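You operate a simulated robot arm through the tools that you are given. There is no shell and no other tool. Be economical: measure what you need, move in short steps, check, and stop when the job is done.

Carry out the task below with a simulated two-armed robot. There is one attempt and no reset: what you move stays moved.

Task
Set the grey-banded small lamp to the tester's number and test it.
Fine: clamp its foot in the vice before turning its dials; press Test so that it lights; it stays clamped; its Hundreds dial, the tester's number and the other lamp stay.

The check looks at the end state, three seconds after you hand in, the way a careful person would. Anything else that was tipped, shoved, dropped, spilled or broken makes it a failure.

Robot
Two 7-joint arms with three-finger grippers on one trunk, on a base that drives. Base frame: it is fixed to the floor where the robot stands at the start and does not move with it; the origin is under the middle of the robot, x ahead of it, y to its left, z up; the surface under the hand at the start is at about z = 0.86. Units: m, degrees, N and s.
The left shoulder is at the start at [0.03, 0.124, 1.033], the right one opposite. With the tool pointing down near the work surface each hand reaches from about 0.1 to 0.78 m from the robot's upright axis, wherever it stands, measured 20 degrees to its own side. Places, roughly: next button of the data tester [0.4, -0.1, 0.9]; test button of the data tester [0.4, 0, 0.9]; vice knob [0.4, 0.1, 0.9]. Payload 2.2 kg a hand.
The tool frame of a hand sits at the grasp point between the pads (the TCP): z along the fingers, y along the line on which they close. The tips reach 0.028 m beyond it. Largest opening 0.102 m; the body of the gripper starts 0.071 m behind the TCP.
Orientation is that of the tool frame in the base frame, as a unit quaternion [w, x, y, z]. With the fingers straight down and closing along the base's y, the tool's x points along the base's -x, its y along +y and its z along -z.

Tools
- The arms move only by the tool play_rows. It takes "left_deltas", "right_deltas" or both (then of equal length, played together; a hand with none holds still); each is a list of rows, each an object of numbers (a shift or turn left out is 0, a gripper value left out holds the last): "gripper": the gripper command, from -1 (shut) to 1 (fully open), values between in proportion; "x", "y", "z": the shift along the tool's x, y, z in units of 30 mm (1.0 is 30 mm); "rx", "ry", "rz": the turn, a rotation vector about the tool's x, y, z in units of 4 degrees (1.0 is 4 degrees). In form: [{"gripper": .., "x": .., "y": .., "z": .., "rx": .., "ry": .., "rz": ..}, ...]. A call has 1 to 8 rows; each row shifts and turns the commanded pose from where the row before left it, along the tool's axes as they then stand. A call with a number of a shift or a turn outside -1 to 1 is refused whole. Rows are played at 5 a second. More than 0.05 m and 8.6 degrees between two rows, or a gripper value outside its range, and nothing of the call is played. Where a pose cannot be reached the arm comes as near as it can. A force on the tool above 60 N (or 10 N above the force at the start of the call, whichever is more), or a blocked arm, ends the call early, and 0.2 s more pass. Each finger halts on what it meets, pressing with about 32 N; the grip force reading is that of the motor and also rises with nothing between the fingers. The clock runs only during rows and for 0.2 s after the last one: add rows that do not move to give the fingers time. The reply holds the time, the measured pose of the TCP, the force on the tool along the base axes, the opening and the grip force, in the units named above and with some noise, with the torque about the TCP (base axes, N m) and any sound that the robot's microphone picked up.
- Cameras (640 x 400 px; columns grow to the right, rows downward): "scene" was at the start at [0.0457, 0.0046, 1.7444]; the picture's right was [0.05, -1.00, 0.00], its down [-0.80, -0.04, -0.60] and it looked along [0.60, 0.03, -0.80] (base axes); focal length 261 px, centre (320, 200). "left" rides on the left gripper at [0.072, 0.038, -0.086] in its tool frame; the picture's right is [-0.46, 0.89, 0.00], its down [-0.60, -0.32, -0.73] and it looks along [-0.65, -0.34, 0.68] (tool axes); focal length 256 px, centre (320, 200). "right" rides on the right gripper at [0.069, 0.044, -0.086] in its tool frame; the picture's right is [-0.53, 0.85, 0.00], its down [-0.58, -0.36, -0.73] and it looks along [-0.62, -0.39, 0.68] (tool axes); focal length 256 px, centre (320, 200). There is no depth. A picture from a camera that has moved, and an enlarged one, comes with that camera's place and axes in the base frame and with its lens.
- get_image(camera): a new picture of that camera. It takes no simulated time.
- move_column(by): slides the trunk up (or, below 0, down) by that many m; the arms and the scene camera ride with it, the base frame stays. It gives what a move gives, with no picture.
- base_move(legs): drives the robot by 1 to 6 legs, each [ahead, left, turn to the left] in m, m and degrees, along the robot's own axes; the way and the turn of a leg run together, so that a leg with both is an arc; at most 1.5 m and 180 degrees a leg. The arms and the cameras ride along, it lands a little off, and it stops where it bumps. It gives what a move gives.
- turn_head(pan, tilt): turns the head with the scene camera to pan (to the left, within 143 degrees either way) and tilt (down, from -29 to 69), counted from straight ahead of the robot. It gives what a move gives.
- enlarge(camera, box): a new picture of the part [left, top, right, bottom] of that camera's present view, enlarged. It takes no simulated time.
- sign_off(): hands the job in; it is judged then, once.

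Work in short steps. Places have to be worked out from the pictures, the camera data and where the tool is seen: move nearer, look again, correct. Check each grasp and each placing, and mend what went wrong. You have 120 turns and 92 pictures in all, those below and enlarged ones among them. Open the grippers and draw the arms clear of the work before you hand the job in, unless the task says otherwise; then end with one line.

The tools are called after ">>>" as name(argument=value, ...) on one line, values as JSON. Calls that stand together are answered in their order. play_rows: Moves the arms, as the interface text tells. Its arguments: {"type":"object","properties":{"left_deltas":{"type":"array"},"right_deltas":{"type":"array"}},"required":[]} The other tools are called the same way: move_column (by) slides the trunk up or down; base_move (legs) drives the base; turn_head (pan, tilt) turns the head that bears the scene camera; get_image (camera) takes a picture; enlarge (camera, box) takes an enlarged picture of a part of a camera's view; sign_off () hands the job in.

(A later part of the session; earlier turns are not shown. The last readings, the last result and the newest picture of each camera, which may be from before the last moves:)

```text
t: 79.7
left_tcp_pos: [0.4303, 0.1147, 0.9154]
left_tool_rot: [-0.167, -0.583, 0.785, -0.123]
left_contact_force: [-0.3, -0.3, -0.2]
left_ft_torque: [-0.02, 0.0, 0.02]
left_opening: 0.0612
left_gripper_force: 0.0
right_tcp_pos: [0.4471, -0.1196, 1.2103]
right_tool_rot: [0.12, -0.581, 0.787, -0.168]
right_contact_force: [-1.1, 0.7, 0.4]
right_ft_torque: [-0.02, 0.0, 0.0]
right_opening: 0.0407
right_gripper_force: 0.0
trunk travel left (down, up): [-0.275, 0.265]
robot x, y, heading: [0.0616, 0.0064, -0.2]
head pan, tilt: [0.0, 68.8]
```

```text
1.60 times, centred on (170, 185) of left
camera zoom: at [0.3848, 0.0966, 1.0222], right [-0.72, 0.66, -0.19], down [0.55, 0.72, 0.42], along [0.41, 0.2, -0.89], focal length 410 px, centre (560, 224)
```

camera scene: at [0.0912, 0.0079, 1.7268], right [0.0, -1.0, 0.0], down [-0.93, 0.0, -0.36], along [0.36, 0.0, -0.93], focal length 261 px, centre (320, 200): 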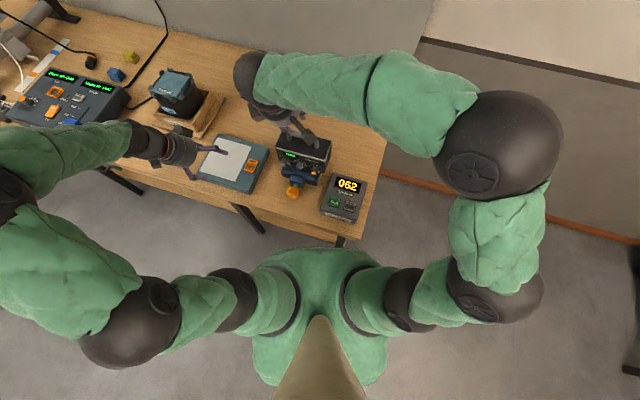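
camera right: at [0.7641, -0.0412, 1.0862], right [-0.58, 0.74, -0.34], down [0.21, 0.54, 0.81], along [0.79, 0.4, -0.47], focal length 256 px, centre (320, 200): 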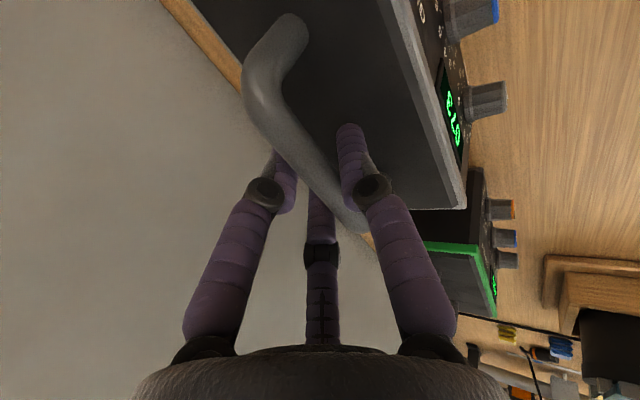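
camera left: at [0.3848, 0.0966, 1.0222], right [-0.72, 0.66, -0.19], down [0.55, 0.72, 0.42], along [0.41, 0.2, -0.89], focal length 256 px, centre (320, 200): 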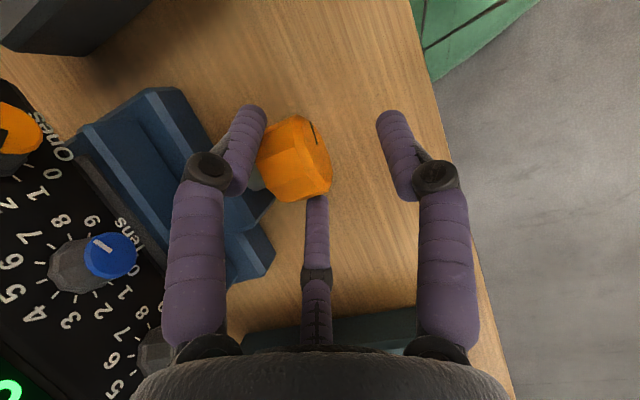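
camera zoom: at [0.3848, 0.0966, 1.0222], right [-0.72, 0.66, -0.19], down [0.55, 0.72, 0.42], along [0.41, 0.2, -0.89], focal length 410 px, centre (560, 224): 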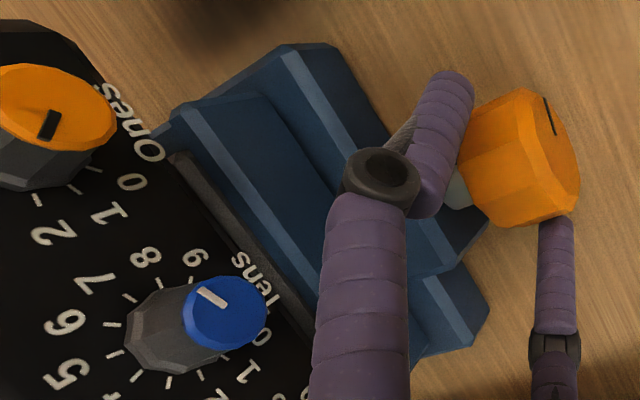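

The jaw has advanced markedly and is now next to the foot's front. I run another stroke and watch for rising torque.

>>> play_rows(left_deltas=[{"gripper": -1}, {}, {}, {"ry": -1, "x": 0.0535}, {"ry": -1, "x": 0.0535}, {"ry": -1, "x": 0.0535}, {"ry": -1, "x": 0.0535}, {"ry": -1, "x": 0.0535}])

>>> play_rows(left_deltas=[{"ry": -1, "x": 0.0535}, {"ry": -1, "x": 0.0535}, {"ry": -1, "x": 0.0535}, {"ry": -1, "x": 0.0535}, {"ry": -1, "x": 0.0535}, {"ry": -1, "x": 0.0535}, {"ry": -1, "x": 0.0535}, {"ry": -1, "x": 0.0535}])

>>> get_image(camera="left")

```text
t: 81.5
left_tcp_pos: [0.4281, 0.1059, 0.9168]
left_tool_rot: [-0.027, -0.594, 0.803, -0.021]
left_contact_force: [12.1, 1.8, 19.6]
left_ft_torque: [-0.05, -0.53, 0.06]
left_opening: 0.0499
left_gripper_force: 32.2
right_tcp_pos: [0.4478, -0.12, 1.2107]
right_tool_rot: [0.121, -0.581, 0.787, -0.167]
right_contact_force: [-0.2, 0.4, 0.2]
right_ft_torque: [-0.02, -0.01, -0.01]
right_opening: 0.041
right_gripper_force: 0.0
trunk travel left (down, up): [-0.275, 0.265]
robot x, y, heading: [0.0631, 0.0085, -0.2]
head pan, tilt: [0.0, 68.8]
```

```text
t: 83.2
left_tcp_pos: [0.4255, 0.0892, 0.9196]
left_tool_rot: [0.178, -0.581, 0.784, 0.125]
left_contact_force: [-18.5, -20.7, 33.4]
left_ft_torque: [-0.8, 0.97, -0.44]
left_opening: 0.0465
left_gripper_force: 31.8
right_tcp_pos: [0.4424, -0.1229, 1.2116]
right_tool_rot: [0.123, -0.579, 0.788, -0.168]
right_contact_force: [-0.8, 0.0, 0.0]
right_ft_torque: [-0.01, 0.01, 0.02]
right_opening: 0.0409
right_gripper_force: 0.0
trunk travel left (down, up): [-0.275, 0.265]
robot x, y, heading: [0.0612, 0.0064, -0.2]
head pan, tilt: [0.0, 68.8]
stopped in row 8 (left hand): the force on the tool passed its limit at 61 N (the readings are from after the stop); the commanded pose is now the measured one
```

```text
33 pictures are left
camera left: at [0.3572, 0.0041, 0.9654], right [-0.72, 0.66, 0.19], down [0.36, 0.14, 0.92], along [0.59, 0.74, -0.34], focal length 256 px, centre (320, 200)
```

left: 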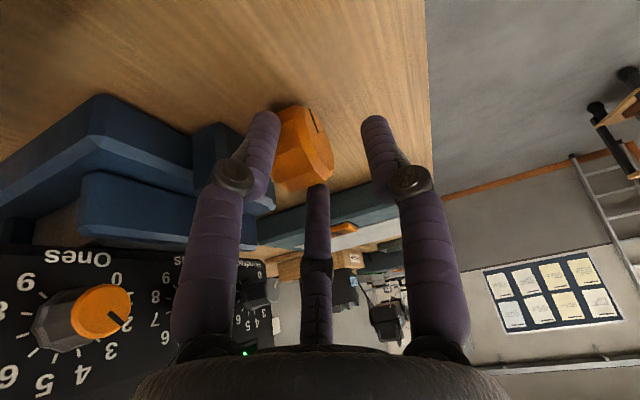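

The force limit was hit near the stroke's end, suggesting resistance. I release, back away up-left and inspect the clamp.

>>> play_rows(left_deltas=[{"gripper": 0.3}, {}, {"z": -0.5}, {"z": -0.5, "ry": 1}, {"z": -0.5, "ry": 1}, {"z": -0.5, "ry": 1}, {"ry": 1}, {"ry": 1}])

>>> play_rows(left_deltas=[{"ry": 1}, {"ry": 1}, {"x": -1}, {"x": -1}, {"x": -1}, {"x": -1}, {}])

>>> enlarge(camera="scene", box=[270, 140, 350, 210])

>>> get_image(camera="left")

```text
t: 85.0
left_tcp_pos: [0.4193, 0.0708, 0.9721]
left_tool_rot: [0.037, -0.594, 0.803, 0.025]
left_contact_force: [-0.9, 0.3, 0.6]
left_ft_torque: [-0.02, -0.01, 0.01]
left_opening: 0.0662
left_gripper_force: 0.0
right_tcp_pos: [0.4459, -0.1212, 1.21]
right_tool_rot: [0.12, -0.58, 0.788, -0.167]
right_contact_force: [-0.3, 1.4, 0.3]
right_ft_torque: [-0.01, -0.02, 0.0]
right_opening: 0.0407
right_gripper_force: 0.1
trunk travel left (down, up): [-0.275, 0.265]
robot x, y, heading: [0.0646, 0.0091, -0.3]
head pan, tilt: [0.0, 68.8]
```

```text
t: 86.6
left_tcp_pos: [0.4549, 0.1869, 0.9665]
left_tool_rot: [-0.019, -0.594, 0.804, -0.016]
left_contact_force: [-0.5, 0.3, 0.3]
left_ft_torque: [0.01, 0.01, -0.02]
left_opening: 0.0665
left_gripper_force: 0.0
right_tcp_pos: [0.4457, -0.1191, 1.21]
right_tool_rot: [0.121, -0.58, 0.788, -0.168]
right_contact_force: [-0.6, 0.1, 0.0]
right_ft_torque: [-0.01, -0.02, 0.05]
right_opening: 0.0409
right_gripper_force: 0.0
trunk travel left (down, up): [-0.275, 0.265]
robot x, y, heading: [0.0592, 0.007, -0.3]
head pan, tilt: [0.0, 68.8]
```

```text
5.71 times, centred on (310, 175) of scene
camera zoom: at [0.0902, 0.0067, 1.7269], right [-0.01, -1.0, 0.0], down [-0.93, 0.0, -0.36], along [0.36, 0.0, -0.93], focal length 1489 px, centre (377, 343)
```

zoom: 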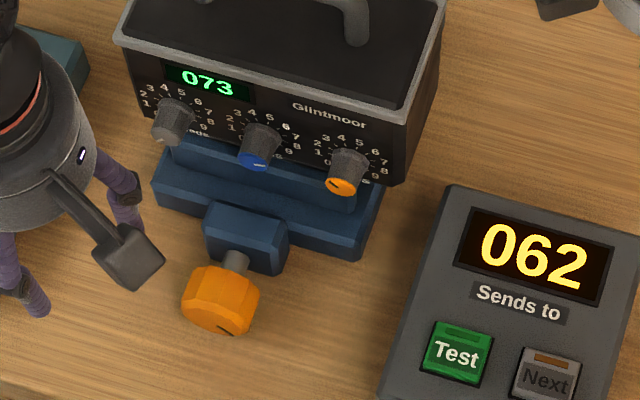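

```text
31 pictures are left
camera left: at [0.3976, 0.133, 1.0549], right [-0.71, 0.7, -0.03], down [0.49, 0.52, 0.7], along [0.51, 0.49, -0.71], focal length 256 px, centre (320, 200)
```

left: 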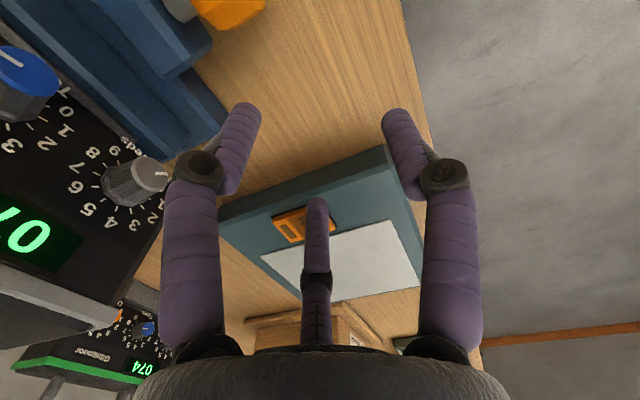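

The jaw has advanced ~2 cm and lies against the foot region, but I want firm clamping. I re-approach at +28° tilt for another stroke.

>>> play_rows(left_deltas=[{"ry": 1}, {"ry": 1}, {"ry": 1}, {"ry": 1}, {"ry": 1}, {"ry": 1}, {"ry": 0.5}, {}])

>>> play_rows(left_deltas=[{"x": 0.6, "y": 0.12, "gripper": 0.2}, {"x": 0.59, "z": 0.3}, {"z": 0.6}, {"z": 0.65}, {"z": 0.4}, {"z": 0.4}, {"z": 0.4}, {}])

>>> get_image(camera="left")

```text
t: 88.4
left_tcp_pos: [0.4536, 0.1843, 0.9652]
left_tool_rot: [-0.199, -0.575, 0.779, -0.15]
left_contact_force: [-0.7, -0.2, -0.3]
left_ft_torque: [0.01, -0.01, -0.02]
left_opening: 0.066
left_gripper_force: 0.0
right_tcp_pos: [0.4466, -0.1199, 1.2104]
right_tool_rot: [0.121, -0.581, 0.788, -0.166]
right_contact_force: [0.2, -0.1, -0.1]
right_ft_torque: [0.04, 0.02, 0.03]
right_opening: 0.0409
right_gripper_force: 0.0
trunk travel left (down, up): [-0.275, 0.265]
robot x, y, heading: [0.0637, 0.0074, -0.1]
head pan, tilt: [0.0, 68.8]
```

```text
t: 90.2
left_tcp_pos: [0.4291, 0.1187, 0.9105]
left_tool_rot: [-0.199, -0.575, 0.78, -0.15]
left_contact_force: [-0.6, -0.1, 0.0]
left_ft_torque: [0.0, -0.03, 0.01]
left_opening: 0.0611
left_gripper_force: 0.0
right_tcp_pos: [0.4466, -0.1207, 1.2108]
right_tool_rot: [0.121, -0.58, 0.788, -0.167]
right_contact_force: [-0.5, -0.2, 0.4]
right_ft_torque: [0.0, 0.0, 0.0]
right_opening: 0.0411
right_gripper_force: 0.1
trunk travel left (down, up): [-0.275, 0.265]
robot x, y, heading: [0.0633, 0.0079, -0.5]
head pan, tilt: [0.0, 68.8]
```

```text
30 pictures are left
camera left: at [0.3871, 0.1101, 1.0202], right [-0.73, 0.65, -0.23], down [0.56, 0.75, 0.35], along [0.4, 0.13, -0.91], focal length 256 px, centre (320, 200)
```

left: 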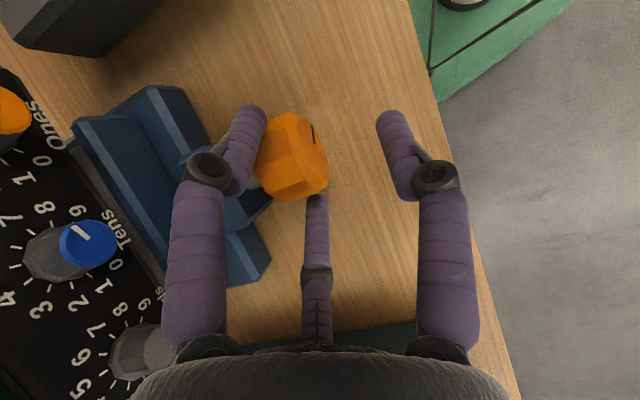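

I pinch again and turn 24°, watching torque and whether the knob mark stays fixed relative to the hand.

>>> play_rows(left_deltas=[{"gripper": -1}, {}, {"x": 0.1}, {"ry": -1, "x": 0.0535}, {"ry": -1, "x": 0.0535}, {"ry": -1, "x": 0.0535}, {"ry": -1, "x": 0.0535}, {}])

>>> play_rows(left_deltas=[{"ry": -1, "x": 0.0535}, {"ry": -1, "x": 0.0535}, {"ry": -1, "x": 0.0535}, {"ry": -1, "x": 0.0535}, {"ry": -1, "x": 0.0535}, {}])

>>> enlarge(camera="left", box=[0, 60, 400, 310])

```text
t: 92.0
left_tcp_pos: [0.4274, 0.1111, 0.9153]
left_tool_rot: [-0.089, -0.591, 0.799, -0.066]
left_contact_force: [5.9, 6.5, -7.3]
left_ft_torque: [-0.35, 0.59, -0.04]
left_opening: 0.0508
left_gripper_force: 32.1
right_tcp_pos: [0.4467, -0.1195, 1.2095]
right_tool_rot: [0.12, -0.581, 0.787, -0.167]
right_contact_force: [0.5, 0.2, 0.7]
right_ft_torque: [0.01, -0.02, -0.01]
right_opening: 0.041
right_gripper_force: 0.1
trunk travel left (down, up): [-0.275, 0.265]
robot x, y, heading: [0.0633, 0.0087, -0.7]
head pan, tilt: [0.0, 68.8]
```

```text
t: 93.4
left_tcp_pos: [0.4265, 0.1009, 0.9168]
left_tool_rot: [0.053, -0.594, 0.802, 0.035]
left_contact_force: [-5.1, -10.0, 32.7]
left_ft_torque: [-1.2, -0.17, -0.3]
left_opening: 0.0493
left_gripper_force: 31.4
right_tcp_pos: [0.4439, -0.1214, 1.211]
right_tool_rot: [0.12, -0.581, 0.788, -0.167]
right_contact_force: [1.2, 0.4, -1.7]
right_ft_torque: [-0.02, 0.0, 0.02]
right_opening: 0.0411
right_gripper_force: 0.1
trunk travel left (down, up): [-0.275, 0.265]
robot x, y, heading: [0.0685, 0.0065, -0.3]
head pan, tilt: [0.0, 68.8]
```

```text
1.60 times, centred on (200, 185) of left
camera zoom: at [0.3642, 0.0343, 0.9928], right [-0.71, 0.7, 0.05], down [0.44, 0.39, 0.8], along [0.54, 0.6, -0.59], focal length 410 px, centre (512, 224)
```

zoom: 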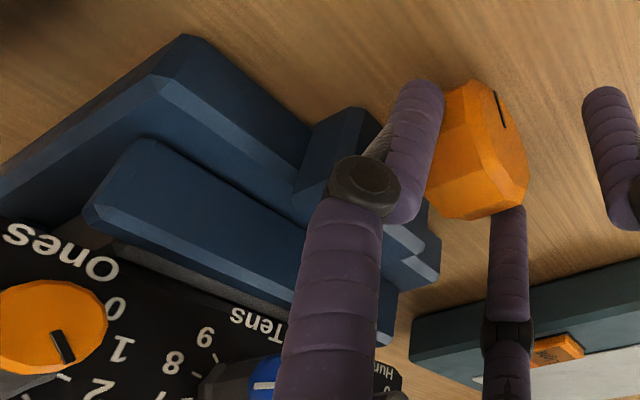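

The jaw appears directly against the foot and axis torque is ~1.1 Nm, indicating tightness. I finish the stroke to be sure, then release.

>>> play_rows(left_deltas=[{"ry": -1, "x": 0.0535}, {"ry": -1, "x": 0.0535}, {"ry": -1, "x": 0.0535}, {"ry": -1, "x": 0.0535}, {}])

>>> enlarge(camera="left", box=[0, 60, 400, 310])

```text
t: 94.6
left_tcp_pos: [0.4233, 0.093, 0.9156]
left_tool_rot: [0.164, -0.582, 0.788, 0.117]
left_contact_force: [-9.0, -32.5, 35.3]
left_ft_torque: [-1.94, -0.07, -0.64]
left_opening: 0.0504
left_gripper_force: 31.7
right_tcp_pos: [0.4447, -0.1238, 1.2107]
right_tool_rot: [0.123, -0.58, 0.788, -0.166]
right_contact_force: [0.0, -0.8, 0.4]
right_ft_torque: [-0.01, 0.02, 0.0]
right_opening: 0.0408
right_gripper_force: 0.0
trunk travel left (down, up): [-0.275, 0.265]
robot x, y, heading: [0.0651, 0.0075, -0.4]
head pan, tilt: [0.0, 68.8]
```

```text
1.60 times, centred on (200, 185) of left
camera zoom: at [0.3564, 0.0093, 0.9656], right [-0.72, 0.67, 0.18], down [0.37, 0.16, 0.91], along [0.58, 0.73, -0.37], focal length 410 px, centre (512, 224)
```

zoom: 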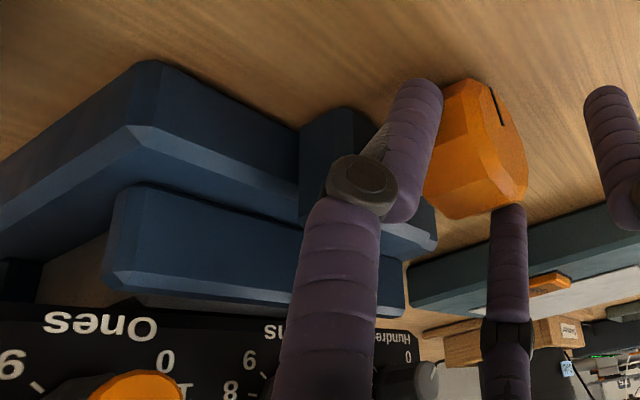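

Axis torque is ~1.9 Nm: the vice is tight. I release and withdraw the left hand up and to the left, then inspect.

>>> play_rows(left_deltas=[{"gripper": 0.4}, {}, {"z": -0.6}, {"z": -0.6, "ry": 1}, {"z": -0.6, "ry": 1}, {"z": -0.6, "ry": 1}, {"ry": 1, "z": -0.5}, {"ry": 1}])

>>> play_rows(left_deltas=[{"ry": 1, "x": -0.5}, {"x": -1}, {"x": -1}, {"x": -1}, {"x": -1}, {"x": -1}, {"x": -1}, {"z": -0.5}])

>>> enlarge(camera="scene", box=[260, 120, 360, 220])

```text
t: 96.4
left_tcp_pos: [0.4154, 0.0695, 0.996]
left_tool_rot: [0.024, -0.594, 0.804, 0.015]
left_contact_force: [-0.1, -0.2, -0.1]
left_ft_torque: [0.02, -0.01, -0.05]
left_opening: 0.0717
left_gripper_force: 0.1
right_tcp_pos: [0.4468, -0.1207, 1.211]
right_tool_rot: [0.12, -0.58, 0.788, -0.167]
right_contact_force: [-0.5, 0.3, -0.6]
right_ft_torque: [-0.02, -0.03, 0.02]
right_opening: 0.0406
right_gripper_force: 0.2
trunk travel left (down, up): [-0.275, 0.265]
robot x, y, heading: [0.0601, 0.0046, -0.4]
head pan, tilt: [0.0, 68.8]
```

```text
t: 98.2
left_tcp_pos: [0.4711, 0.257, 1.0097]
left_tool_rot: [-0.005, -0.595, 0.804, -0.006]
left_contact_force: [0.0, -0.1, -1.2]
left_ft_torque: [0.04, -0.01, 0.02]
left_opening: 0.0713
left_gripper_force: 0.1
right_tcp_pos: [0.4454, -0.1223, 1.2101]
right_tool_rot: [0.121, -0.58, 0.788, -0.167]
right_contact_force: [0.2, -0.2, -0.3]
right_ft_torque: [0.02, 0.01, 0.03]
right_opening: 0.0409
right_gripper_force: 0.0
trunk travel left (down, up): [-0.275, 0.265]
robot x, y, heading: [0.0591, 0.0045, -0.2]
head pan, tilt: [0.0, 68.8]
```

```text
4.00 times, centred on (310, 170) of scene
camera zoom: at [0.0895, 0.0065, 1.7269], right [-0.01, -1.0, 0.0], down [-0.93, 0.0, -0.36], along [0.36, 0.0, -0.93], focal length 1043 px, centre (360, 320)
```

zoom: 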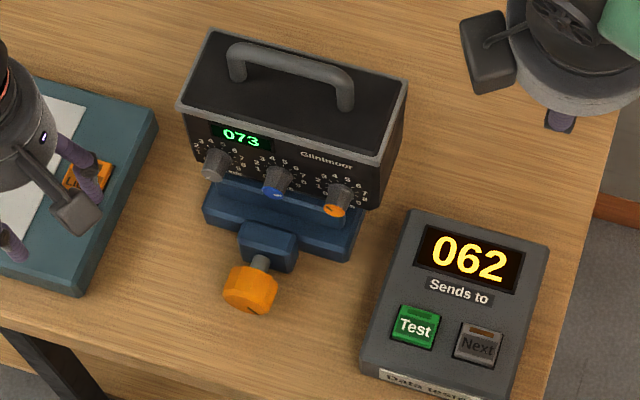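

The lamp is clamped; display still 073. Dial tips: ones ≈(0.483,0.027,0.959), tens ≈(0.5015,0.079,0.959), panel yaw -17°. For a horizontal hand I need room, so I back the base 18 cm and pitch the right hand forward.

>>> base_move(legs=[[-0.18, 0, 0]])

>>> play_rows(right_deltas=[{"rx": 1}, {"rx": 1}, {"rx": 1}, {"rx": 1}, {"rx": 1}, {"rx": 1}, {"rx": 1}, {"rx": 1}])

>>> play_rows(right_deltas=[{"rx": 1}, {"rx": 1}, {"rx": 1}, {"rx": 1}, {"rx": 1}, {"rx": 1}, {"rx": 1}, {"rx": 1}])

```text
t: 99.7
left_tcp_pos: [0.2921, 0.2586, 1.0092]
left_tool_rot: [-0.004, -0.594, 0.804, -0.006]
left_contact_force: [0.2, -0.1, 0.1]
left_ft_torque: [-0.02, -0.02, -0.04]
left_opening: 0.0716
left_gripper_force: 0.1
right_tcp_pos: [0.2651, -0.1196, 1.2113]
right_tool_rot: [0.122, -0.581, 0.787, -0.168]
right_contact_force: [0.0, -1.0, -0.1]
right_ft_torque: [0.01, -0.05, -0.01]
right_opening: 0.0407
right_gripper_force: 0.0
trunk travel left (down, up): [-0.275, 0.265]
robot x, y, heading: [-0.1191, 0.0054, -0.1]
head pan, tilt: [0.0, 68.8]
```

```text
t: 101.5
left_tcp_pos: [0.2925, 0.2588, 1.0085]
left_tool_rot: [-0.005, -0.595, 0.804, -0.006]
left_contact_force: [-0.2, -0.7, 0.6]
left_ft_torque: [-0.03, 0.02, -0.03]
left_opening: 0.0715
left_gripper_force: 0.1
right_tcp_pos: [0.2667, -0.1194, 1.2102]
right_tool_rot: [0.277, -0.525, 0.71, -0.378]
right_contact_force: [-0.7, -0.8, 0.4]
right_ft_torque: [0.02, -0.03, 0.02]
right_opening: 0.0407
right_gripper_force: 0.1
trunk travel left (down, up): [-0.275, 0.265]
robot x, y, heading: [-0.1184, 0.0067, -0.2]
head pan, tilt: [0.0, 68.8]
```

```text
t: 103.3
left_tcp_pos: [0.2929, 0.2579, 1.0098]
left_tool_rot: [-0.004, -0.595, 0.804, -0.006]
left_contact_force: [0.3, -1.1, -0.3]
left_ft_torque: [0.0, 0.02, 0.0]
left_opening: 0.0716
left_gripper_force: 0.0
right_tcp_pos: [0.2674, -0.1186, 1.2114]
right_tool_rot: [0.412, -0.428, 0.579, -0.559]
right_contact_force: [-0.7, 0.8, -0.6]
right_ft_torque: [-0.05, 0.01, -0.01]
right_opening: 0.0407
right_gripper_force: 0.0
trunk travel left (down, up): [-0.275, 0.265]
robot x, y, heading: [-0.1187, 0.0064, -0.2]
head pan, tilt: [0.0, 68.8]
```

Right hand is now horizontal along the lamp axis. I move it to the pre-grasp point 7 cm in front of the ones dial.

>>> play_rows(right_deltas=[{"x": -0.676, "y": 0.828, "z": 0.332, "rx": 0.5}, {"x": -0.676, "y": 0.828, "z": 0.332}, {"x": -0.676, "y": 0.828, "z": 0.332}, {"x": -0.676, "y": 0.828, "z": 0.332}, {"x": -0.676, "y": 0.828, "z": 0.332}, {"x": -0.676, "y": 0.828, "z": 0.332}, {}])

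>>> play_rows(right_deltas=[{"x": -0.676, "y": 0.828, "z": 0.2}, {"x": -0.676, "y": 0.828, "z": 0.2}, {"x": -0.676, "y": 0.828, "z": 0.2}, {"x": -0.676, "y": 0.828, "z": 0.2}, {}])

>>> get_image(camera="right")

>>> get_image(camera="scene")

```text
t: 104.9
left_tcp_pos: [0.2937, 0.2577, 1.0085]
left_tool_rot: [-0.004, -0.595, 0.804, -0.005]
left_contact_force: [-0.6, 0.3, 0.2]
left_ft_torque: [0.01, -0.02, -0.02]
left_opening: 0.0716
left_gripper_force: 0.1
right_tcp_pos: [0.3597, -0.0215, 1.059]
right_tool_rot: [0.417, -0.422, 0.57, -0.568]
right_contact_force: [-1.1, 0.3, -0.3]
right_ft_torque: [0.03, -0.01, 0.03]
right_opening: 0.0411
right_gripper_force: 0.1
trunk travel left (down, up): [-0.275, 0.265]
robot x, y, heading: [-0.1172, 0.0095, -0.2]
head pan, tilt: [0.0, 68.8]
```

```text
t: 106.1
left_tcp_pos: [0.2926, 0.258, 1.0093]
left_tool_rot: [-0.005, -0.595, 0.804, -0.006]
left_contact_force: [-0.5, 0.4, 0.1]
left_ft_torque: [0.01, -0.02, 0.0]
left_opening: 0.0714
left_gripper_force: 0.0
right_tcp_pos: [0.4057, 0.0483, 0.9606]
right_tool_rot: [0.418, -0.421, 0.569, -0.569]
right_contact_force: [0.1, 0.0, 0.4]
right_ft_torque: [-0.02, 0.0, 0.03]
right_opening: 0.0409
right_gripper_force: 0.0
trunk travel left (down, up): [-0.275, 0.265]
robot x, y, heading: [-0.1158, 0.0085, -0.3]
head pan, tilt: [0.0, 68.8]
```

```text
26 pictures are left
camera right: at [0.3034, 0.0078, 0.9168], right [0.15, 0.51, -0.85], down [-0.53, 0.77, 0.36], along [0.84, 0.39, 0.39], focal length 256 px, centre (320, 200)
```

right: 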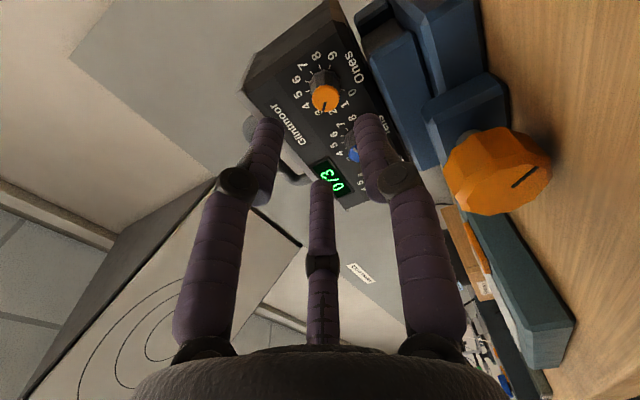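

```text
25 pictures are left
camera scene: at [-0.0893, 0.0076, 1.7269], right [0.0, -1.0, 0.0], down [-0.93, 0.0, -0.36], along [0.36, 0.0, -0.93], focal length 261 px, centre (320, 200)
```

scene: 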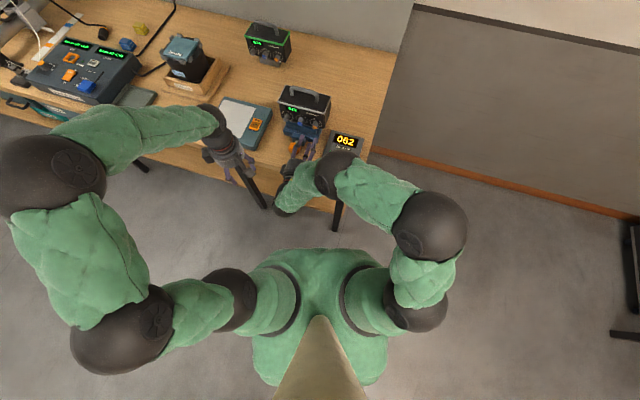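

The camera on this hand would come too near the tester, so I roll the hand 60° counter-clockwise (three-fold prongs make this equivalent), then look.

>>> play_rows(right_deltas=[{"rz": -1}, {"rz": -1}, {"rz": -1}, {"rz": -1}, {"rz": -1}, {"rz": -1}, {"rz": -1}, {"rz": -1}])

>>> play_rows(right_deltas=[{"rz": -1}, {"rz": -1}, {"rz": -1}, {"rz": -1}, {"rz": -1}, {"rz": -1}, {"rz": -1}, {}])

>>> get_image(camera="right")

```text
t: 107.9
left_tcp_pos: [0.2927, 0.2584, 1.0095]
left_tool_rot: [-0.005, -0.594, 0.804, -0.006]
left_contact_force: [-0.3, -0.2, -0.4]
left_ft_torque: [0.06, 0.0, -0.03]
left_opening: 0.0714
left_gripper_force: 0.1
right_tcp_pos: [0.4063, 0.0489, 0.9593]
right_tool_rot: [-0.244, 0.562, -0.431, 0.662]
right_contact_force: [0.4, 0.2, -0.6]
right_ft_torque: [0.01, -0.02, 0.0]
right_opening: 0.0409
right_gripper_force: 0.1
trunk travel left (down, up): [-0.275, 0.265]
robot x, y, heading: [-0.118, 0.0039, -0.1]
head pan, tilt: [0.0, 68.8]
```

```text
t: 109.7
left_tcp_pos: [0.2937, 0.2584, 1.0078]
left_tool_rot: [-0.004, -0.595, 0.804, -0.006]
left_contact_force: [0.0, 0.8, 0.2]
left_ft_torque: [0.0, 0.01, 0.0]
left_opening: 0.0713
left_gripper_force: 0.1
right_tcp_pos: [0.4045, 0.0494, 0.961]
right_tool_rot: [-0.076, 0.65, -0.282, 0.702]
right_contact_force: [0.4, 0.3, 1.1]
right_ft_torque: [0.02, 0.0, 0.01]
right_opening: 0.0406
right_gripper_force: 0.0
trunk travel left (down, up): [-0.275, 0.265]
robot x, y, heading: [-0.1164, 0.0073, -0.0]
head pan, tilt: [0.0, 68.8]
```

```text
24 pictures are left
camera right: at [0.3027, 0.0052, 0.9991], right [-0.14, -0.45, -0.88], down [-0.52, 0.79, -0.32], along [0.84, 0.42, -0.35], focal length 256 px, centre (320, 200)
```

right: 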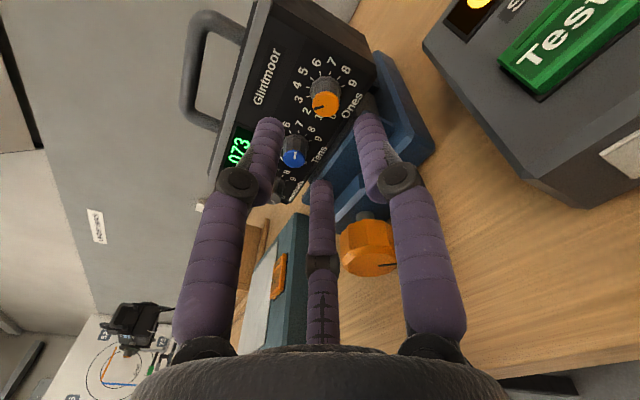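

Dial tip confirmed at (0.483,0.026,0.957). I advance 6 cm with lateral correction and look.

>>> play_rows(right_deltas=[{"x": -0.12, "y": 0.04, "z": 0.5}, {"z": 0.5}, {"z": 0.5}, {"z": 0.5}, {}])

>>> get_image(camera="right")

```text
t: 110.9
left_tcp_pos: [0.2936, 0.2584, 1.0098]
left_tool_rot: [-0.004, -0.594, 0.804, -0.006]
left_contact_force: [-0.1, 0.2, -0.2]
left_ft_torque: [0.02, 0.01, 0.0]
left_opening: 0.0717
left_gripper_force: 0.1
right_tcp_pos: [0.463, 0.0329, 0.9567]
right_tool_rot: [-0.077, 0.65, -0.283, 0.702]
right_contact_force: [0.3, 0.5, -0.6]
right_ft_torque: [-0.01, 0.01, 0.04]
right_opening: 0.0408
right_gripper_force: 0.0
trunk travel left (down, up): [-0.275, 0.265]
robot x, y, heading: [-0.1187, 0.008, -0.1]
head pan, tilt: [0.0, 68.8]
```

```text
23 pictures are left
camera right: at [0.3601, -0.0117, 0.9952], right [-0.14, -0.45, -0.88], down [-0.52, 0.79, -0.32], along [0.84, 0.42, -0.34], focal length 256 px, centre (320, 200)
```

right: 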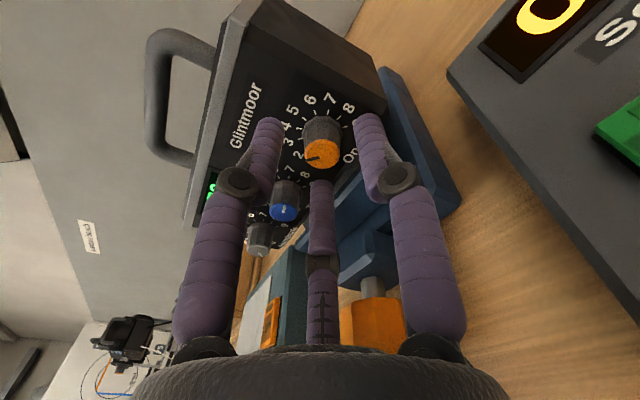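

The dial is centred between the prongs. I advance 1.8 cm and close.

>>> play_rows(right_deltas=[{"z": 0.3}, {"z": 0.3}, {}])

>>> play_rows(right_deltas=[{"gripper": -0.6}, {"gripper": -1}, {}, {}])

>>> get_image(camera="right")

```text
t: 111.7
left_tcp_pos: [0.2918, 0.2589, 1.0094]
left_tool_rot: [-0.004, -0.594, 0.804, -0.007]
left_contact_force: [-0.6, 0.1, -0.3]
left_ft_torque: [0.04, 0.0, 0.01]
left_opening: 0.0713
left_gripper_force: 0.0
right_tcp_pos: [0.4775, 0.028, 0.9572]
right_tool_rot: [-0.078, 0.651, -0.281, 0.701]
right_contact_force: [-13.7, 3.1, 1.1]
right_ft_torque: [-0.03, 0.2, -0.38]
right_opening: 0.0415
right_gripper_force: 0.7
trunk travel left (down, up): [-0.275, 0.265]
robot x, y, heading: [-0.1191, 0.008, -0.1]
head pan, tilt: [0.0, 68.8]
```

```text
t: 112.7
left_tcp_pos: [0.2921, 0.2584, 1.0085]
left_tool_rot: [-0.004, -0.594, 0.804, -0.006]
left_contact_force: [0.0, -0.5, 0.3]
left_ft_torque: [0.02, -0.01, 0.01]
left_opening: 0.0711
left_gripper_force: 0.0
right_tcp_pos: [0.4785, 0.0273, 0.9565]
right_tool_rot: [-0.078, 0.65, -0.282, 0.701]
right_contact_force: [-20.8, 0.6, 0.2]
right_ft_torque: [0.21, 0.65, -0.23]
right_opening: 0.0199
right_gripper_force: 32.1
trunk travel left (down, up): [-0.275, 0.265]
robot x, y, heading: [-0.1209, 0.0099, -0.1]
head pan, tilt: [0.0, 68.8]
```

```text
22 pictures are left
camera right: at [0.3751, -0.017, 0.9946], right [-0.14, -0.45, -0.88], down [-0.52, 0.79, -0.32], along [0.84, 0.42, -0.35], focal length 256 px, centre (320, 200)
```

right: 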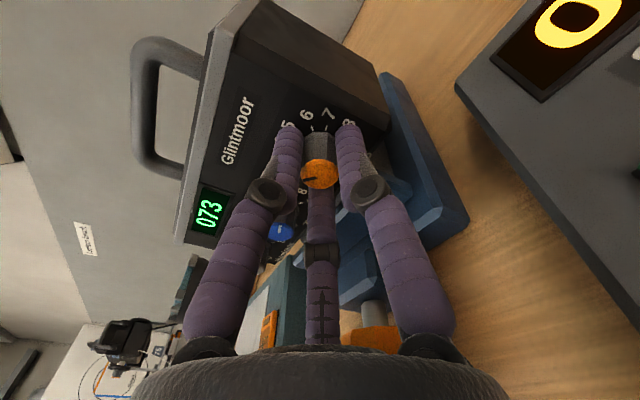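

Dial gripped (2.0 cm). I ease back 3 mm off the panel and turn counter-clockwise 28°, then read the display.

>>> play_rows(right_deltas=[{"z": -0.1}, {"rz": -1}, {"rz": -1}, {"rz": -1}, {"rz": -1}, {"rz": -1}, {"rz": -1}, {"rz": -1}])

>>> get_image(camera="right")

```text
t: 114.5
left_tcp_pos: [0.2937, 0.2582, 1.0088]
left_tool_rot: [-0.004, -0.595, 0.804, -0.006]
left_contact_force: [-1.4, -0.2, 0.3]
left_ft_torque: [0.01, 0.0, 0.05]
left_opening: 0.0712
left_gripper_force: 0.1
right_tcp_pos: [0.4763, 0.0277, 0.9567]
right_tool_rot: [0.096, 0.698, -0.116, 0.7]
right_contact_force: [-2.4, 0.1, 0.3]
right_ft_torque: [0.05, 0.17, 0.04]
right_opening: 0.0201
right_gripper_force: 31.9
trunk travel left (down, up): [-0.275, 0.265]
robot x, y, heading: [-0.1146, 0.0085, -0.2]
head pan, tilt: [0.0, 68.8]
```

```text
21 pictures are left
camera right: at [0.3829, 0.0089, 1.0243], right [-0.25, -0.79, -0.56], down [-0.59, 0.58, -0.56], along [0.77, 0.19, -0.61], focal length 256 px, centre (320, 200)
```

right: 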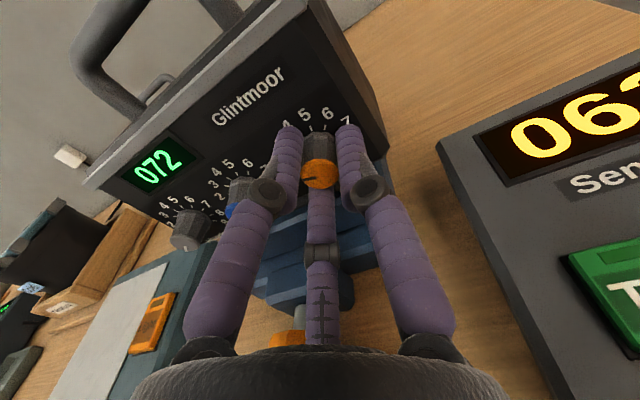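

Display now shows 072. I release, retreat 5 cm, roll back 28° and shift 5.5 cm left to the tens dial.

>>> play_rows(right_deltas=[{"gripper": -0.2}, {}, {"z": -0.6}, {"z": -0.6}, {"z": -0.6}, {"rz": 1}, {"rz": 1}, {"rz": 1}])

>>> play_rows(right_deltas=[{"rz": 1}, {"rz": 1}, {"rz": 1}, {"rz": 1}, {"x": -0.45, "y": -0.8}, {"x": -0.45, "y": -0.8}, {}])

>>> get_image(camera="right")

```text
t: 116.3
left_tcp_pos: [0.2934, 0.2577, 1.0092]
left_tool_rot: [-0.004, -0.594, 0.804, -0.005]
left_contact_force: [0.7, 0.2, -1.1]
left_ft_torque: [0.01, -0.03, 0.01]
left_opening: 0.0712
left_gripper_force: 0.1
right_tcp_pos: [0.4263, 0.0447, 0.9574]
right_tool_rot: [0.022, 0.683, -0.189, 0.706]
right_contact_force: [-0.5, 0.3, 0.4]
right_ft_torque: [-0.02, 0.03, 0.02]
right_opening: 0.0404
right_gripper_force: 0.0
trunk travel left (down, up): [-0.275, 0.265]
robot x, y, heading: [-0.1181, 0.0059, -0.0]
head pan, tilt: [0.0, 68.8]
```

```text
t: 117.9
left_tcp_pos: [0.2922, 0.2573, 1.0077]
left_tool_rot: [-0.004, -0.595, 0.804, -0.006]
left_contact_force: [0.6, 0.2, 0.3]
left_ft_torque: [-0.02, 0.03, 0.03]
left_opening: 0.0713
left_gripper_force: 0.0
right_tcp_pos: [0.4423, 0.0971, 0.9577]
right_tool_rot: [-0.076, 0.65, -0.282, 0.702]
right_contact_force: [0.2, 0.4, 0.4]
right_ft_torque: [0.03, 0.01, -0.05]
right_opening: 0.0408
right_gripper_force: 0.0
trunk travel left (down, up): [-0.275, 0.265]
robot x, y, heading: [-0.1167, 0.0105, -0.3]
head pan, tilt: [0.0, 68.8]
```

```text
20 pictures are left
camera right: at [0.3394, 0.0517, 0.9954], right [-0.14, -0.45, -0.88], down [-0.52, 0.79, -0.32], along [0.84, 0.42, -0.34], focal length 256 px, centre (320, 200)
```

right: 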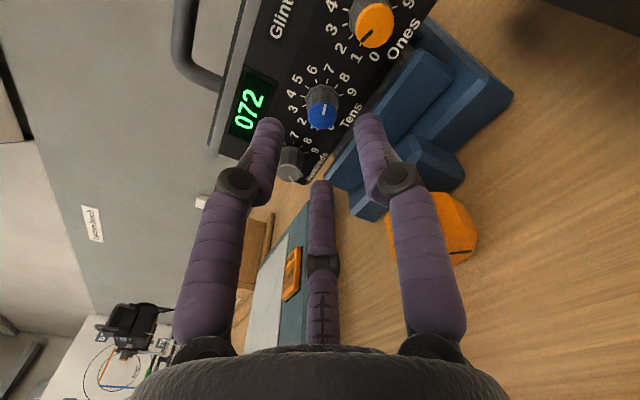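

Display 072; the tens dial is ~5 mm right of my axis. I correct and advance 5 cm in steps, watching force (vice knob lies below).

>>> play_rows(right_deltas=[{"x": 0.08, "y": 0.145}, {"z": 0.45}, {"z": 0.45}, {"z": 0.2}, {}])

>>> get_image(camera="right")

```text
t: 119.1
left_tcp_pos: [0.292, 0.2584, 1.0087]
left_tool_rot: [-0.004, -0.595, 0.804, -0.006]
left_contact_force: [0.0, 1.1, -0.5]
left_ft_torque: [0.0, 0.0, 0.0]
left_opening: 0.0713
left_gripper_force: 0.0
right_tcp_pos: [0.4722, 0.0825, 0.9576]
right_tool_rot: [-0.077, 0.65, -0.282, 0.702]
right_contact_force: [-0.3, -1.1, -0.2]
right_ft_torque: [-0.03, -0.01, -0.03]
right_opening: 0.0408
right_gripper_force: 0.1
trunk travel left (down, up): [-0.275, 0.265]
robot x, y, heading: [-0.117, 0.0083, -0.1]
head pan, tilt: [0.0, 68.8]
```

```text
19 pictures are left
camera right: at [0.3695, 0.0377, 0.9953], right [-0.14, -0.45, -0.88], down [-0.52, 0.79, -0.32], along [0.84, 0.42, -0.34], focal length 256 px, centre (320, 200)
```

right: 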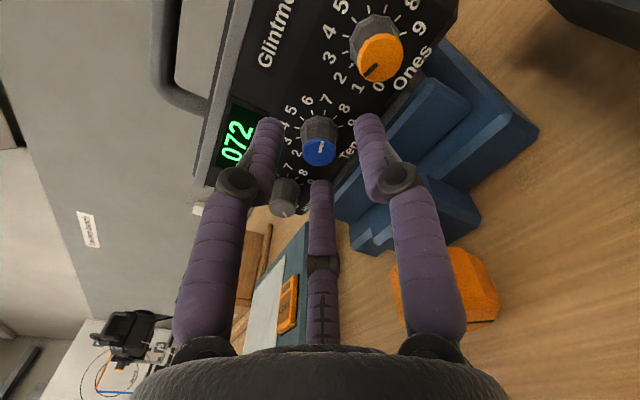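

Same view as the ones dial had. I advance 1.5 cm, close, and turn 28° counter-clockwise.

>>> play_rows(right_deltas=[{"z": 0.25}, {"z": 0.25}, {}, {"gripper": -0.6}, {"gripper": -1}, {}, {}, {}])

>>> play_rows(right_deltas=[{"rz": -1}, {"rz": -1}, {"rz": -1}, {"rz": -1}, {"rz": -1}, {"rz": -1}, {"rz": -1}])

>>> get_image(camera="right")

```text
t: 120.9
left_tcp_pos: [0.2938, 0.2594, 1.0093]
left_tool_rot: [-0.005, -0.595, 0.804, -0.006]
left_contact_force: [0.0, 0.2, -1.1]
left_ft_torque: [-0.02, 0.0, 0.01]
left_opening: 0.0713
left_gripper_force: 0.1
right_tcp_pos: [0.4864, 0.078, 0.955]
right_tool_rot: [-0.078, 0.65, -0.282, 0.701]
right_contact_force: [0.1, 3.3, -0.5]
right_ft_torque: [0.04, 0.18, 0.37]
right_opening: 0.0192
right_gripper_force: 32.4
trunk travel left (down, up): [-0.275, 0.265]
robot x, y, heading: [-0.1183, 0.008, -0.1]
head pan, tilt: [0.0, 68.8]
```

```text
t: 122.5
left_tcp_pos: [0.2933, 0.2591, 1.0081]
left_tool_rot: [-0.004, -0.595, 0.804, -0.006]
left_contact_force: [0.5, 0.0, 0.2]
left_ft_torque: [-0.03, 0.0, -0.01]
left_opening: 0.0714
left_gripper_force: 0.0
right_tcp_pos: [0.4874, 0.0774, 0.9565]
right_tool_rot: [0.097, 0.699, -0.116, 0.699]
right_contact_force: [-0.4, 3.5, 0.0]
right_ft_torque: [0.17, 0.6, 0.03]
right_opening: 0.0193
right_gripper_force: 32.4
trunk travel left (down, up): [-0.275, 0.265]
robot x, y, heading: [-0.1163, 0.0093, -0.3]
head pan, tilt: [0.0, 68.8]
```

```text
18 pictures are left
camera right: at [0.3922, 0.0589, 1.0239], right [-0.25, -0.79, -0.56], down [-0.59, 0.58, -0.56], along [0.77, 0.19, -0.61], focal length 256 px, centre (320, 200)
```

right: 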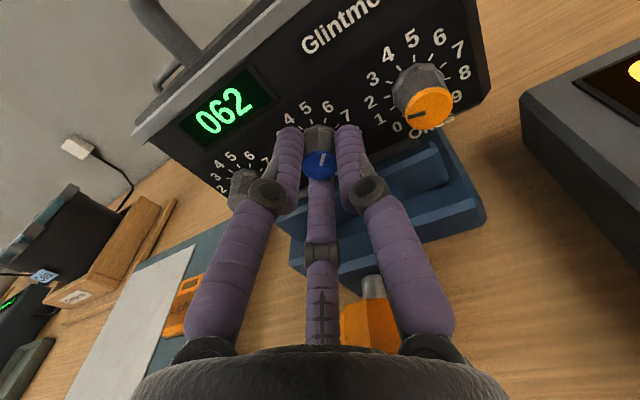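

Display reads 062. I release, retreat, raise, and move the right hand to the right; then pitch it down for pressing Test.

>>> play_rows(right_deltas=[{"gripper": -0.2}, {}, {"z": -0.7}, {"z": -0.7}, {"z": -0.7}, {"z": -0.8}, {"z": -0.8}, {}])

>>> play_rows(right_deltas=[{"x": 1}, {"x": 1}, {"x": 1}, {"x": 1}, {"y": 1}, {"y": 1}, {"y": 1}, {"y": 1}])

>>> play_rows(right_deltas=[{"y": 1, "ry": -1}, {"y": 1, "ry": -1}, {"ry": -1}, {"ry": -1}, {"ry": -1}, {"ry": -1}, {"ry": -1}, {"ry": -1}])

>>> play_rows(right_deltas=[{"ry": -1, "gripper": -1}, {"ry": -1}, {"ry": -1}, {"ry": -1}, {"ry": -1}, {"ry": -1}, {"ry": -1}, {"ry": -1}])

>>> play_rows(right_deltas=[{"ry": -1}, {"ry": -1}, {"ry": -1}, {"ry": -1}, {"ry": -1}, {"ry": -1}, {}])

>>> get_image(camera="scene")

```text
t: 124.3
left_tcp_pos: [0.293, 0.2584, 1.0091]
left_tool_rot: [-0.005, -0.594, 0.804, -0.005]
left_contact_force: [0.0, 0.4, -0.4]
left_ft_torque: [-0.01, 0.01, 0.0]
left_opening: 0.0713
left_gripper_force: 0.1
right_tcp_pos: [0.3824, 0.1106, 0.9575]
right_tool_rot: [0.095, 0.699, -0.116, 0.7]
right_contact_force: [-1.6, 1.2, -0.1]
right_ft_torque: [0.01, 0.02, -0.01]
right_opening: 0.0408
right_gripper_force: 0.1
trunk travel left (down, up): [-0.275, 0.265]
robot x, y, heading: [-0.1176, 0.0078, -0.5]
head pan, tilt: [0.0, 68.8]
```

```text
t: 126.1
left_tcp_pos: [0.2929, 0.2567, 1.0092]
left_tool_rot: [-0.005, -0.595, 0.803, -0.005]
left_contact_force: [-0.1, 0.7, -0.3]
left_ft_torque: [0.02, -0.02, -0.01]
left_opening: 0.0712
left_gripper_force: 0.1
right_tcp_pos: [0.3445, -0.0092, 1.0731]
right_tool_rot: [0.094, 0.699, -0.117, 0.7]
right_contact_force: [-0.2, 0.1, -0.6]
right_ft_torque: [0.0, 0.0, 0.01]
right_opening: 0.0408
right_gripper_force: 0.0
trunk travel left (down, up): [-0.275, 0.265]
robot x, y, heading: [-0.1191, 0.0076, -0.2]
head pan, tilt: [0.0, 68.8]
```

```text
t: 127.9
left_tcp_pos: [0.2925, 0.2581, 1.0097]
left_tool_rot: [-0.004, -0.595, 0.804, -0.006]
left_contact_force: [0.0, -0.4, 0.1]
left_ft_torque: [-0.02, 0.0, -0.02]
left_opening: 0.0711
left_gripper_force: 0.2
right_tcp_pos: [0.3269, -0.0649, 1.0725]
right_tool_rot: [0.059, 0.865, -0.138, 0.479]
right_contact_force: [-0.2, 0.2, 1.0]
right_ft_torque: [0.02, 0.01, 0.01]
right_opening: 0.0407
right_gripper_force: 0.0
trunk travel left (down, up): [-0.275, 0.265]
robot x, y, heading: [-0.12, 0.0076, -0.0]
head pan, tilt: [0.0, 68.8]
```

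```text
t: 129.7
left_tcp_pos: [0.293, 0.2585, 1.0093]
left_tool_rot: [-0.004, -0.594, 0.804, -0.006]
left_contact_force: [0.2, -0.1, -0.1]
left_ft_torque: [-0.01, 0.0, 0.02]
left_opening: 0.0714
left_gripper_force: 0.1
right_tcp_pos: [0.3276, -0.0646, 1.0733]
right_tool_rot: [0.017, 0.963, -0.149, 0.222]
right_contact_force: [0.1, 0.9, 1.1]
right_ft_torque: [0.01, -0.01, -0.03]
right_opening: 0.0019
right_gripper_force: 31.5
trunk travel left (down, up): [-0.275, 0.265]
robot x, y, heading: [-0.1168, 0.0075, -0.3]
head pan, tilt: [0.0, 68.8]
```

```text
t: 131.3
left_tcp_pos: [0.293, 0.2583, 1.0101]
left_tool_rot: [-0.005, -0.595, 0.804, -0.006]
left_contact_force: [-0.5, 0.4, 0.1]
left_ft_torque: [0.02, -0.01, 0.02]
left_opening: 0.0714
left_gripper_force: 0.0
right_tcp_pos: [0.3278, -0.0642, 1.0726]
right_tool_rot: [-0.013, 0.989, -0.149, 0.018]
right_contact_force: [0.3, -0.3, -0.2]
right_ft_torque: [0.02, 0.01, -0.03]
right_opening: 0.0021
right_gripper_force: 31.1
trunk travel left (down, up): [-0.275, 0.265]
robot x, y, heading: [-0.1146, 0.0092, -0.1]
head pan, tilt: [0.0, 68.8]
```

```text
17 pictures are left
camera scene: at [-0.0891, 0.0081, 1.7269], right [0.0, -1.0, 0.0], down [-0.93, 0.0, -0.36], along [0.36, 0.0, -0.93], focal length 261 px, centre (320, 200)
```

scene: 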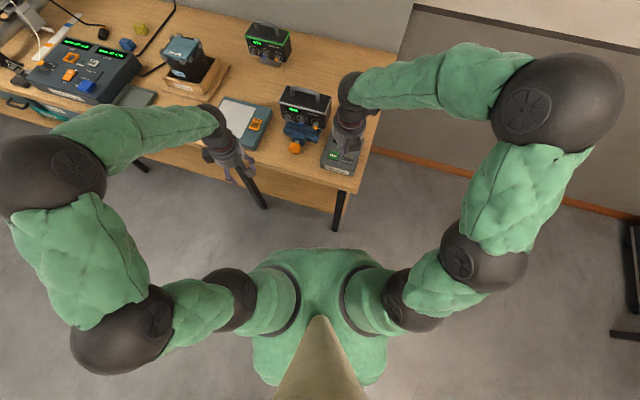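

The right hand points down, closed. I move it over the Test button (≈(0.408,-0.043)) at a safe height and look.

>>> play_rows(right_deltas=[{"x": 0.78, "y": -0.48}, {"x": 0.78, "y": -0.48}, {"x": 0.74, "y": -0.49}, {"z": 0.7}, {"z": 0.7}, {"z": 0.6}, {}])

>>> get_image(camera="right")

```text
t: 132.9
left_tcp_pos: [0.293, 0.2578, 1.0094]
left_tool_rot: [-0.004, -0.595, 0.804, -0.006]
left_contact_force: [-0.7, 0.4, -0.2]
left_ft_torque: [0.01, 0.02, 0.01]
left_opening: 0.0713
left_gripper_force: 0.1
right_tcp_pos: [0.408, -0.0428, 1.0164]
right_tool_rot: [-0.013, 0.988, -0.15, 0.018]
right_contact_force: [0.3, -0.5, 0.0]
right_ft_torque: [-0.05, 0.01, 0.01]
right_opening: 0.0019
right_gripper_force: 31.6
trunk travel left (down, up): [-0.275, 0.265]
robot x, y, heading: [-0.1173, 0.0056, 0.1]
head pan, tilt: [0.0, 68.8]
```

```text
16 pictures are left
camera right: at [0.4579, -0.1075, 1.1021], right [-0.76, -0.65, -0.04], down [-0.47, 0.5, 0.72], along [-0.45, 0.57, -0.69], focal length 256 px, centre (320, 200)
```

right: 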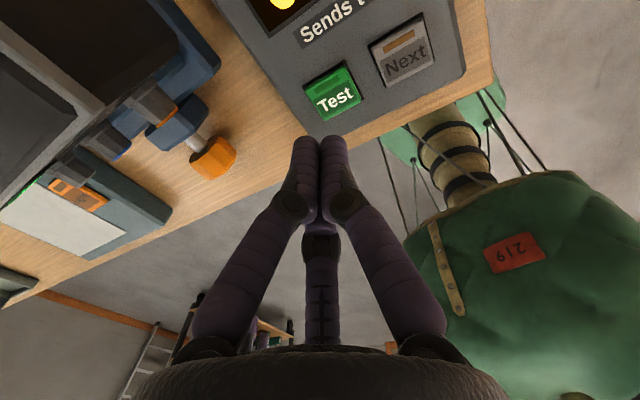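

Test appears ~7–10 mm nearer to the robot than my axis. I correct by 7 mm, lower to just above and look.

>>> play_rows(right_deltas=[{"x": -0.25}, {"z": 0.7, "x": -0.03}, {"z": 0.7, "x": -0.03}, {"z": 0.7, "x": -0.03}, {}])

>>> get_image(camera="right")

>>> enlarge(camera="scene", box=[270, 80, 390, 190])

```text
t: 134.1
left_tcp_pos: [0.2924, 0.2579, 1.0087]
left_tool_rot: [-0.005, -0.595, 0.804, -0.006]
left_contact_force: [-0.3, -0.5, 0.3]
left_ft_torque: [0.0, -0.03, -0.01]
left_opening: 0.0711
left_gripper_force: 0.0
right_tcp_pos: [0.4001, -0.0378, 0.9533]
right_tool_rot: [-0.013, 0.989, -0.15, 0.017]
right_contact_force: [0.7, -0.8, -0.3]
right_ft_torque: [-0.02, -0.03, 0.04]
right_opening: 0.002
right_gripper_force: 31.4
trunk travel left (down, up): [-0.275, 0.265]
robot x, y, heading: [-0.1185, 0.0046, -0.1]
head pan, tilt: [0.0, 68.8]
```

```text
15 pictures are left
camera right: at [0.4496, -0.1032, 1.0391], right [-0.76, -0.65, -0.04], down [-0.47, 0.5, 0.72], along [-0.45, 0.57, -0.69], focal length 256 px, centre (320, 200)
```

right: 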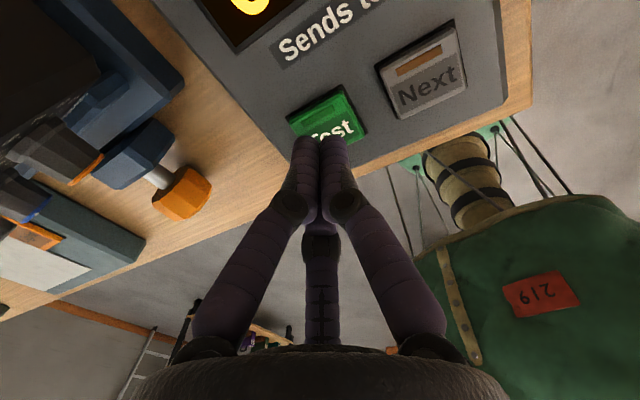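

```text
3.64 times, centred on (330, 135) of scene
camera zoom: at [-0.0892, 0.0081, 1.7269], right [0.0, -1.0, 0.0], down [-0.93, 0.0, -0.36], along [0.36, 0.0, -0.93], focal length 948 px, centre (284, 436)
```

zoom: 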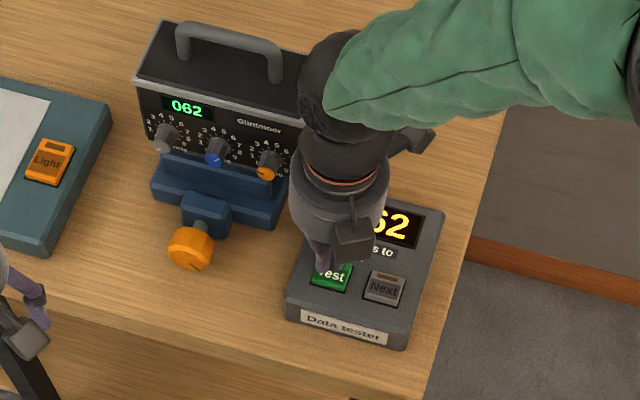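

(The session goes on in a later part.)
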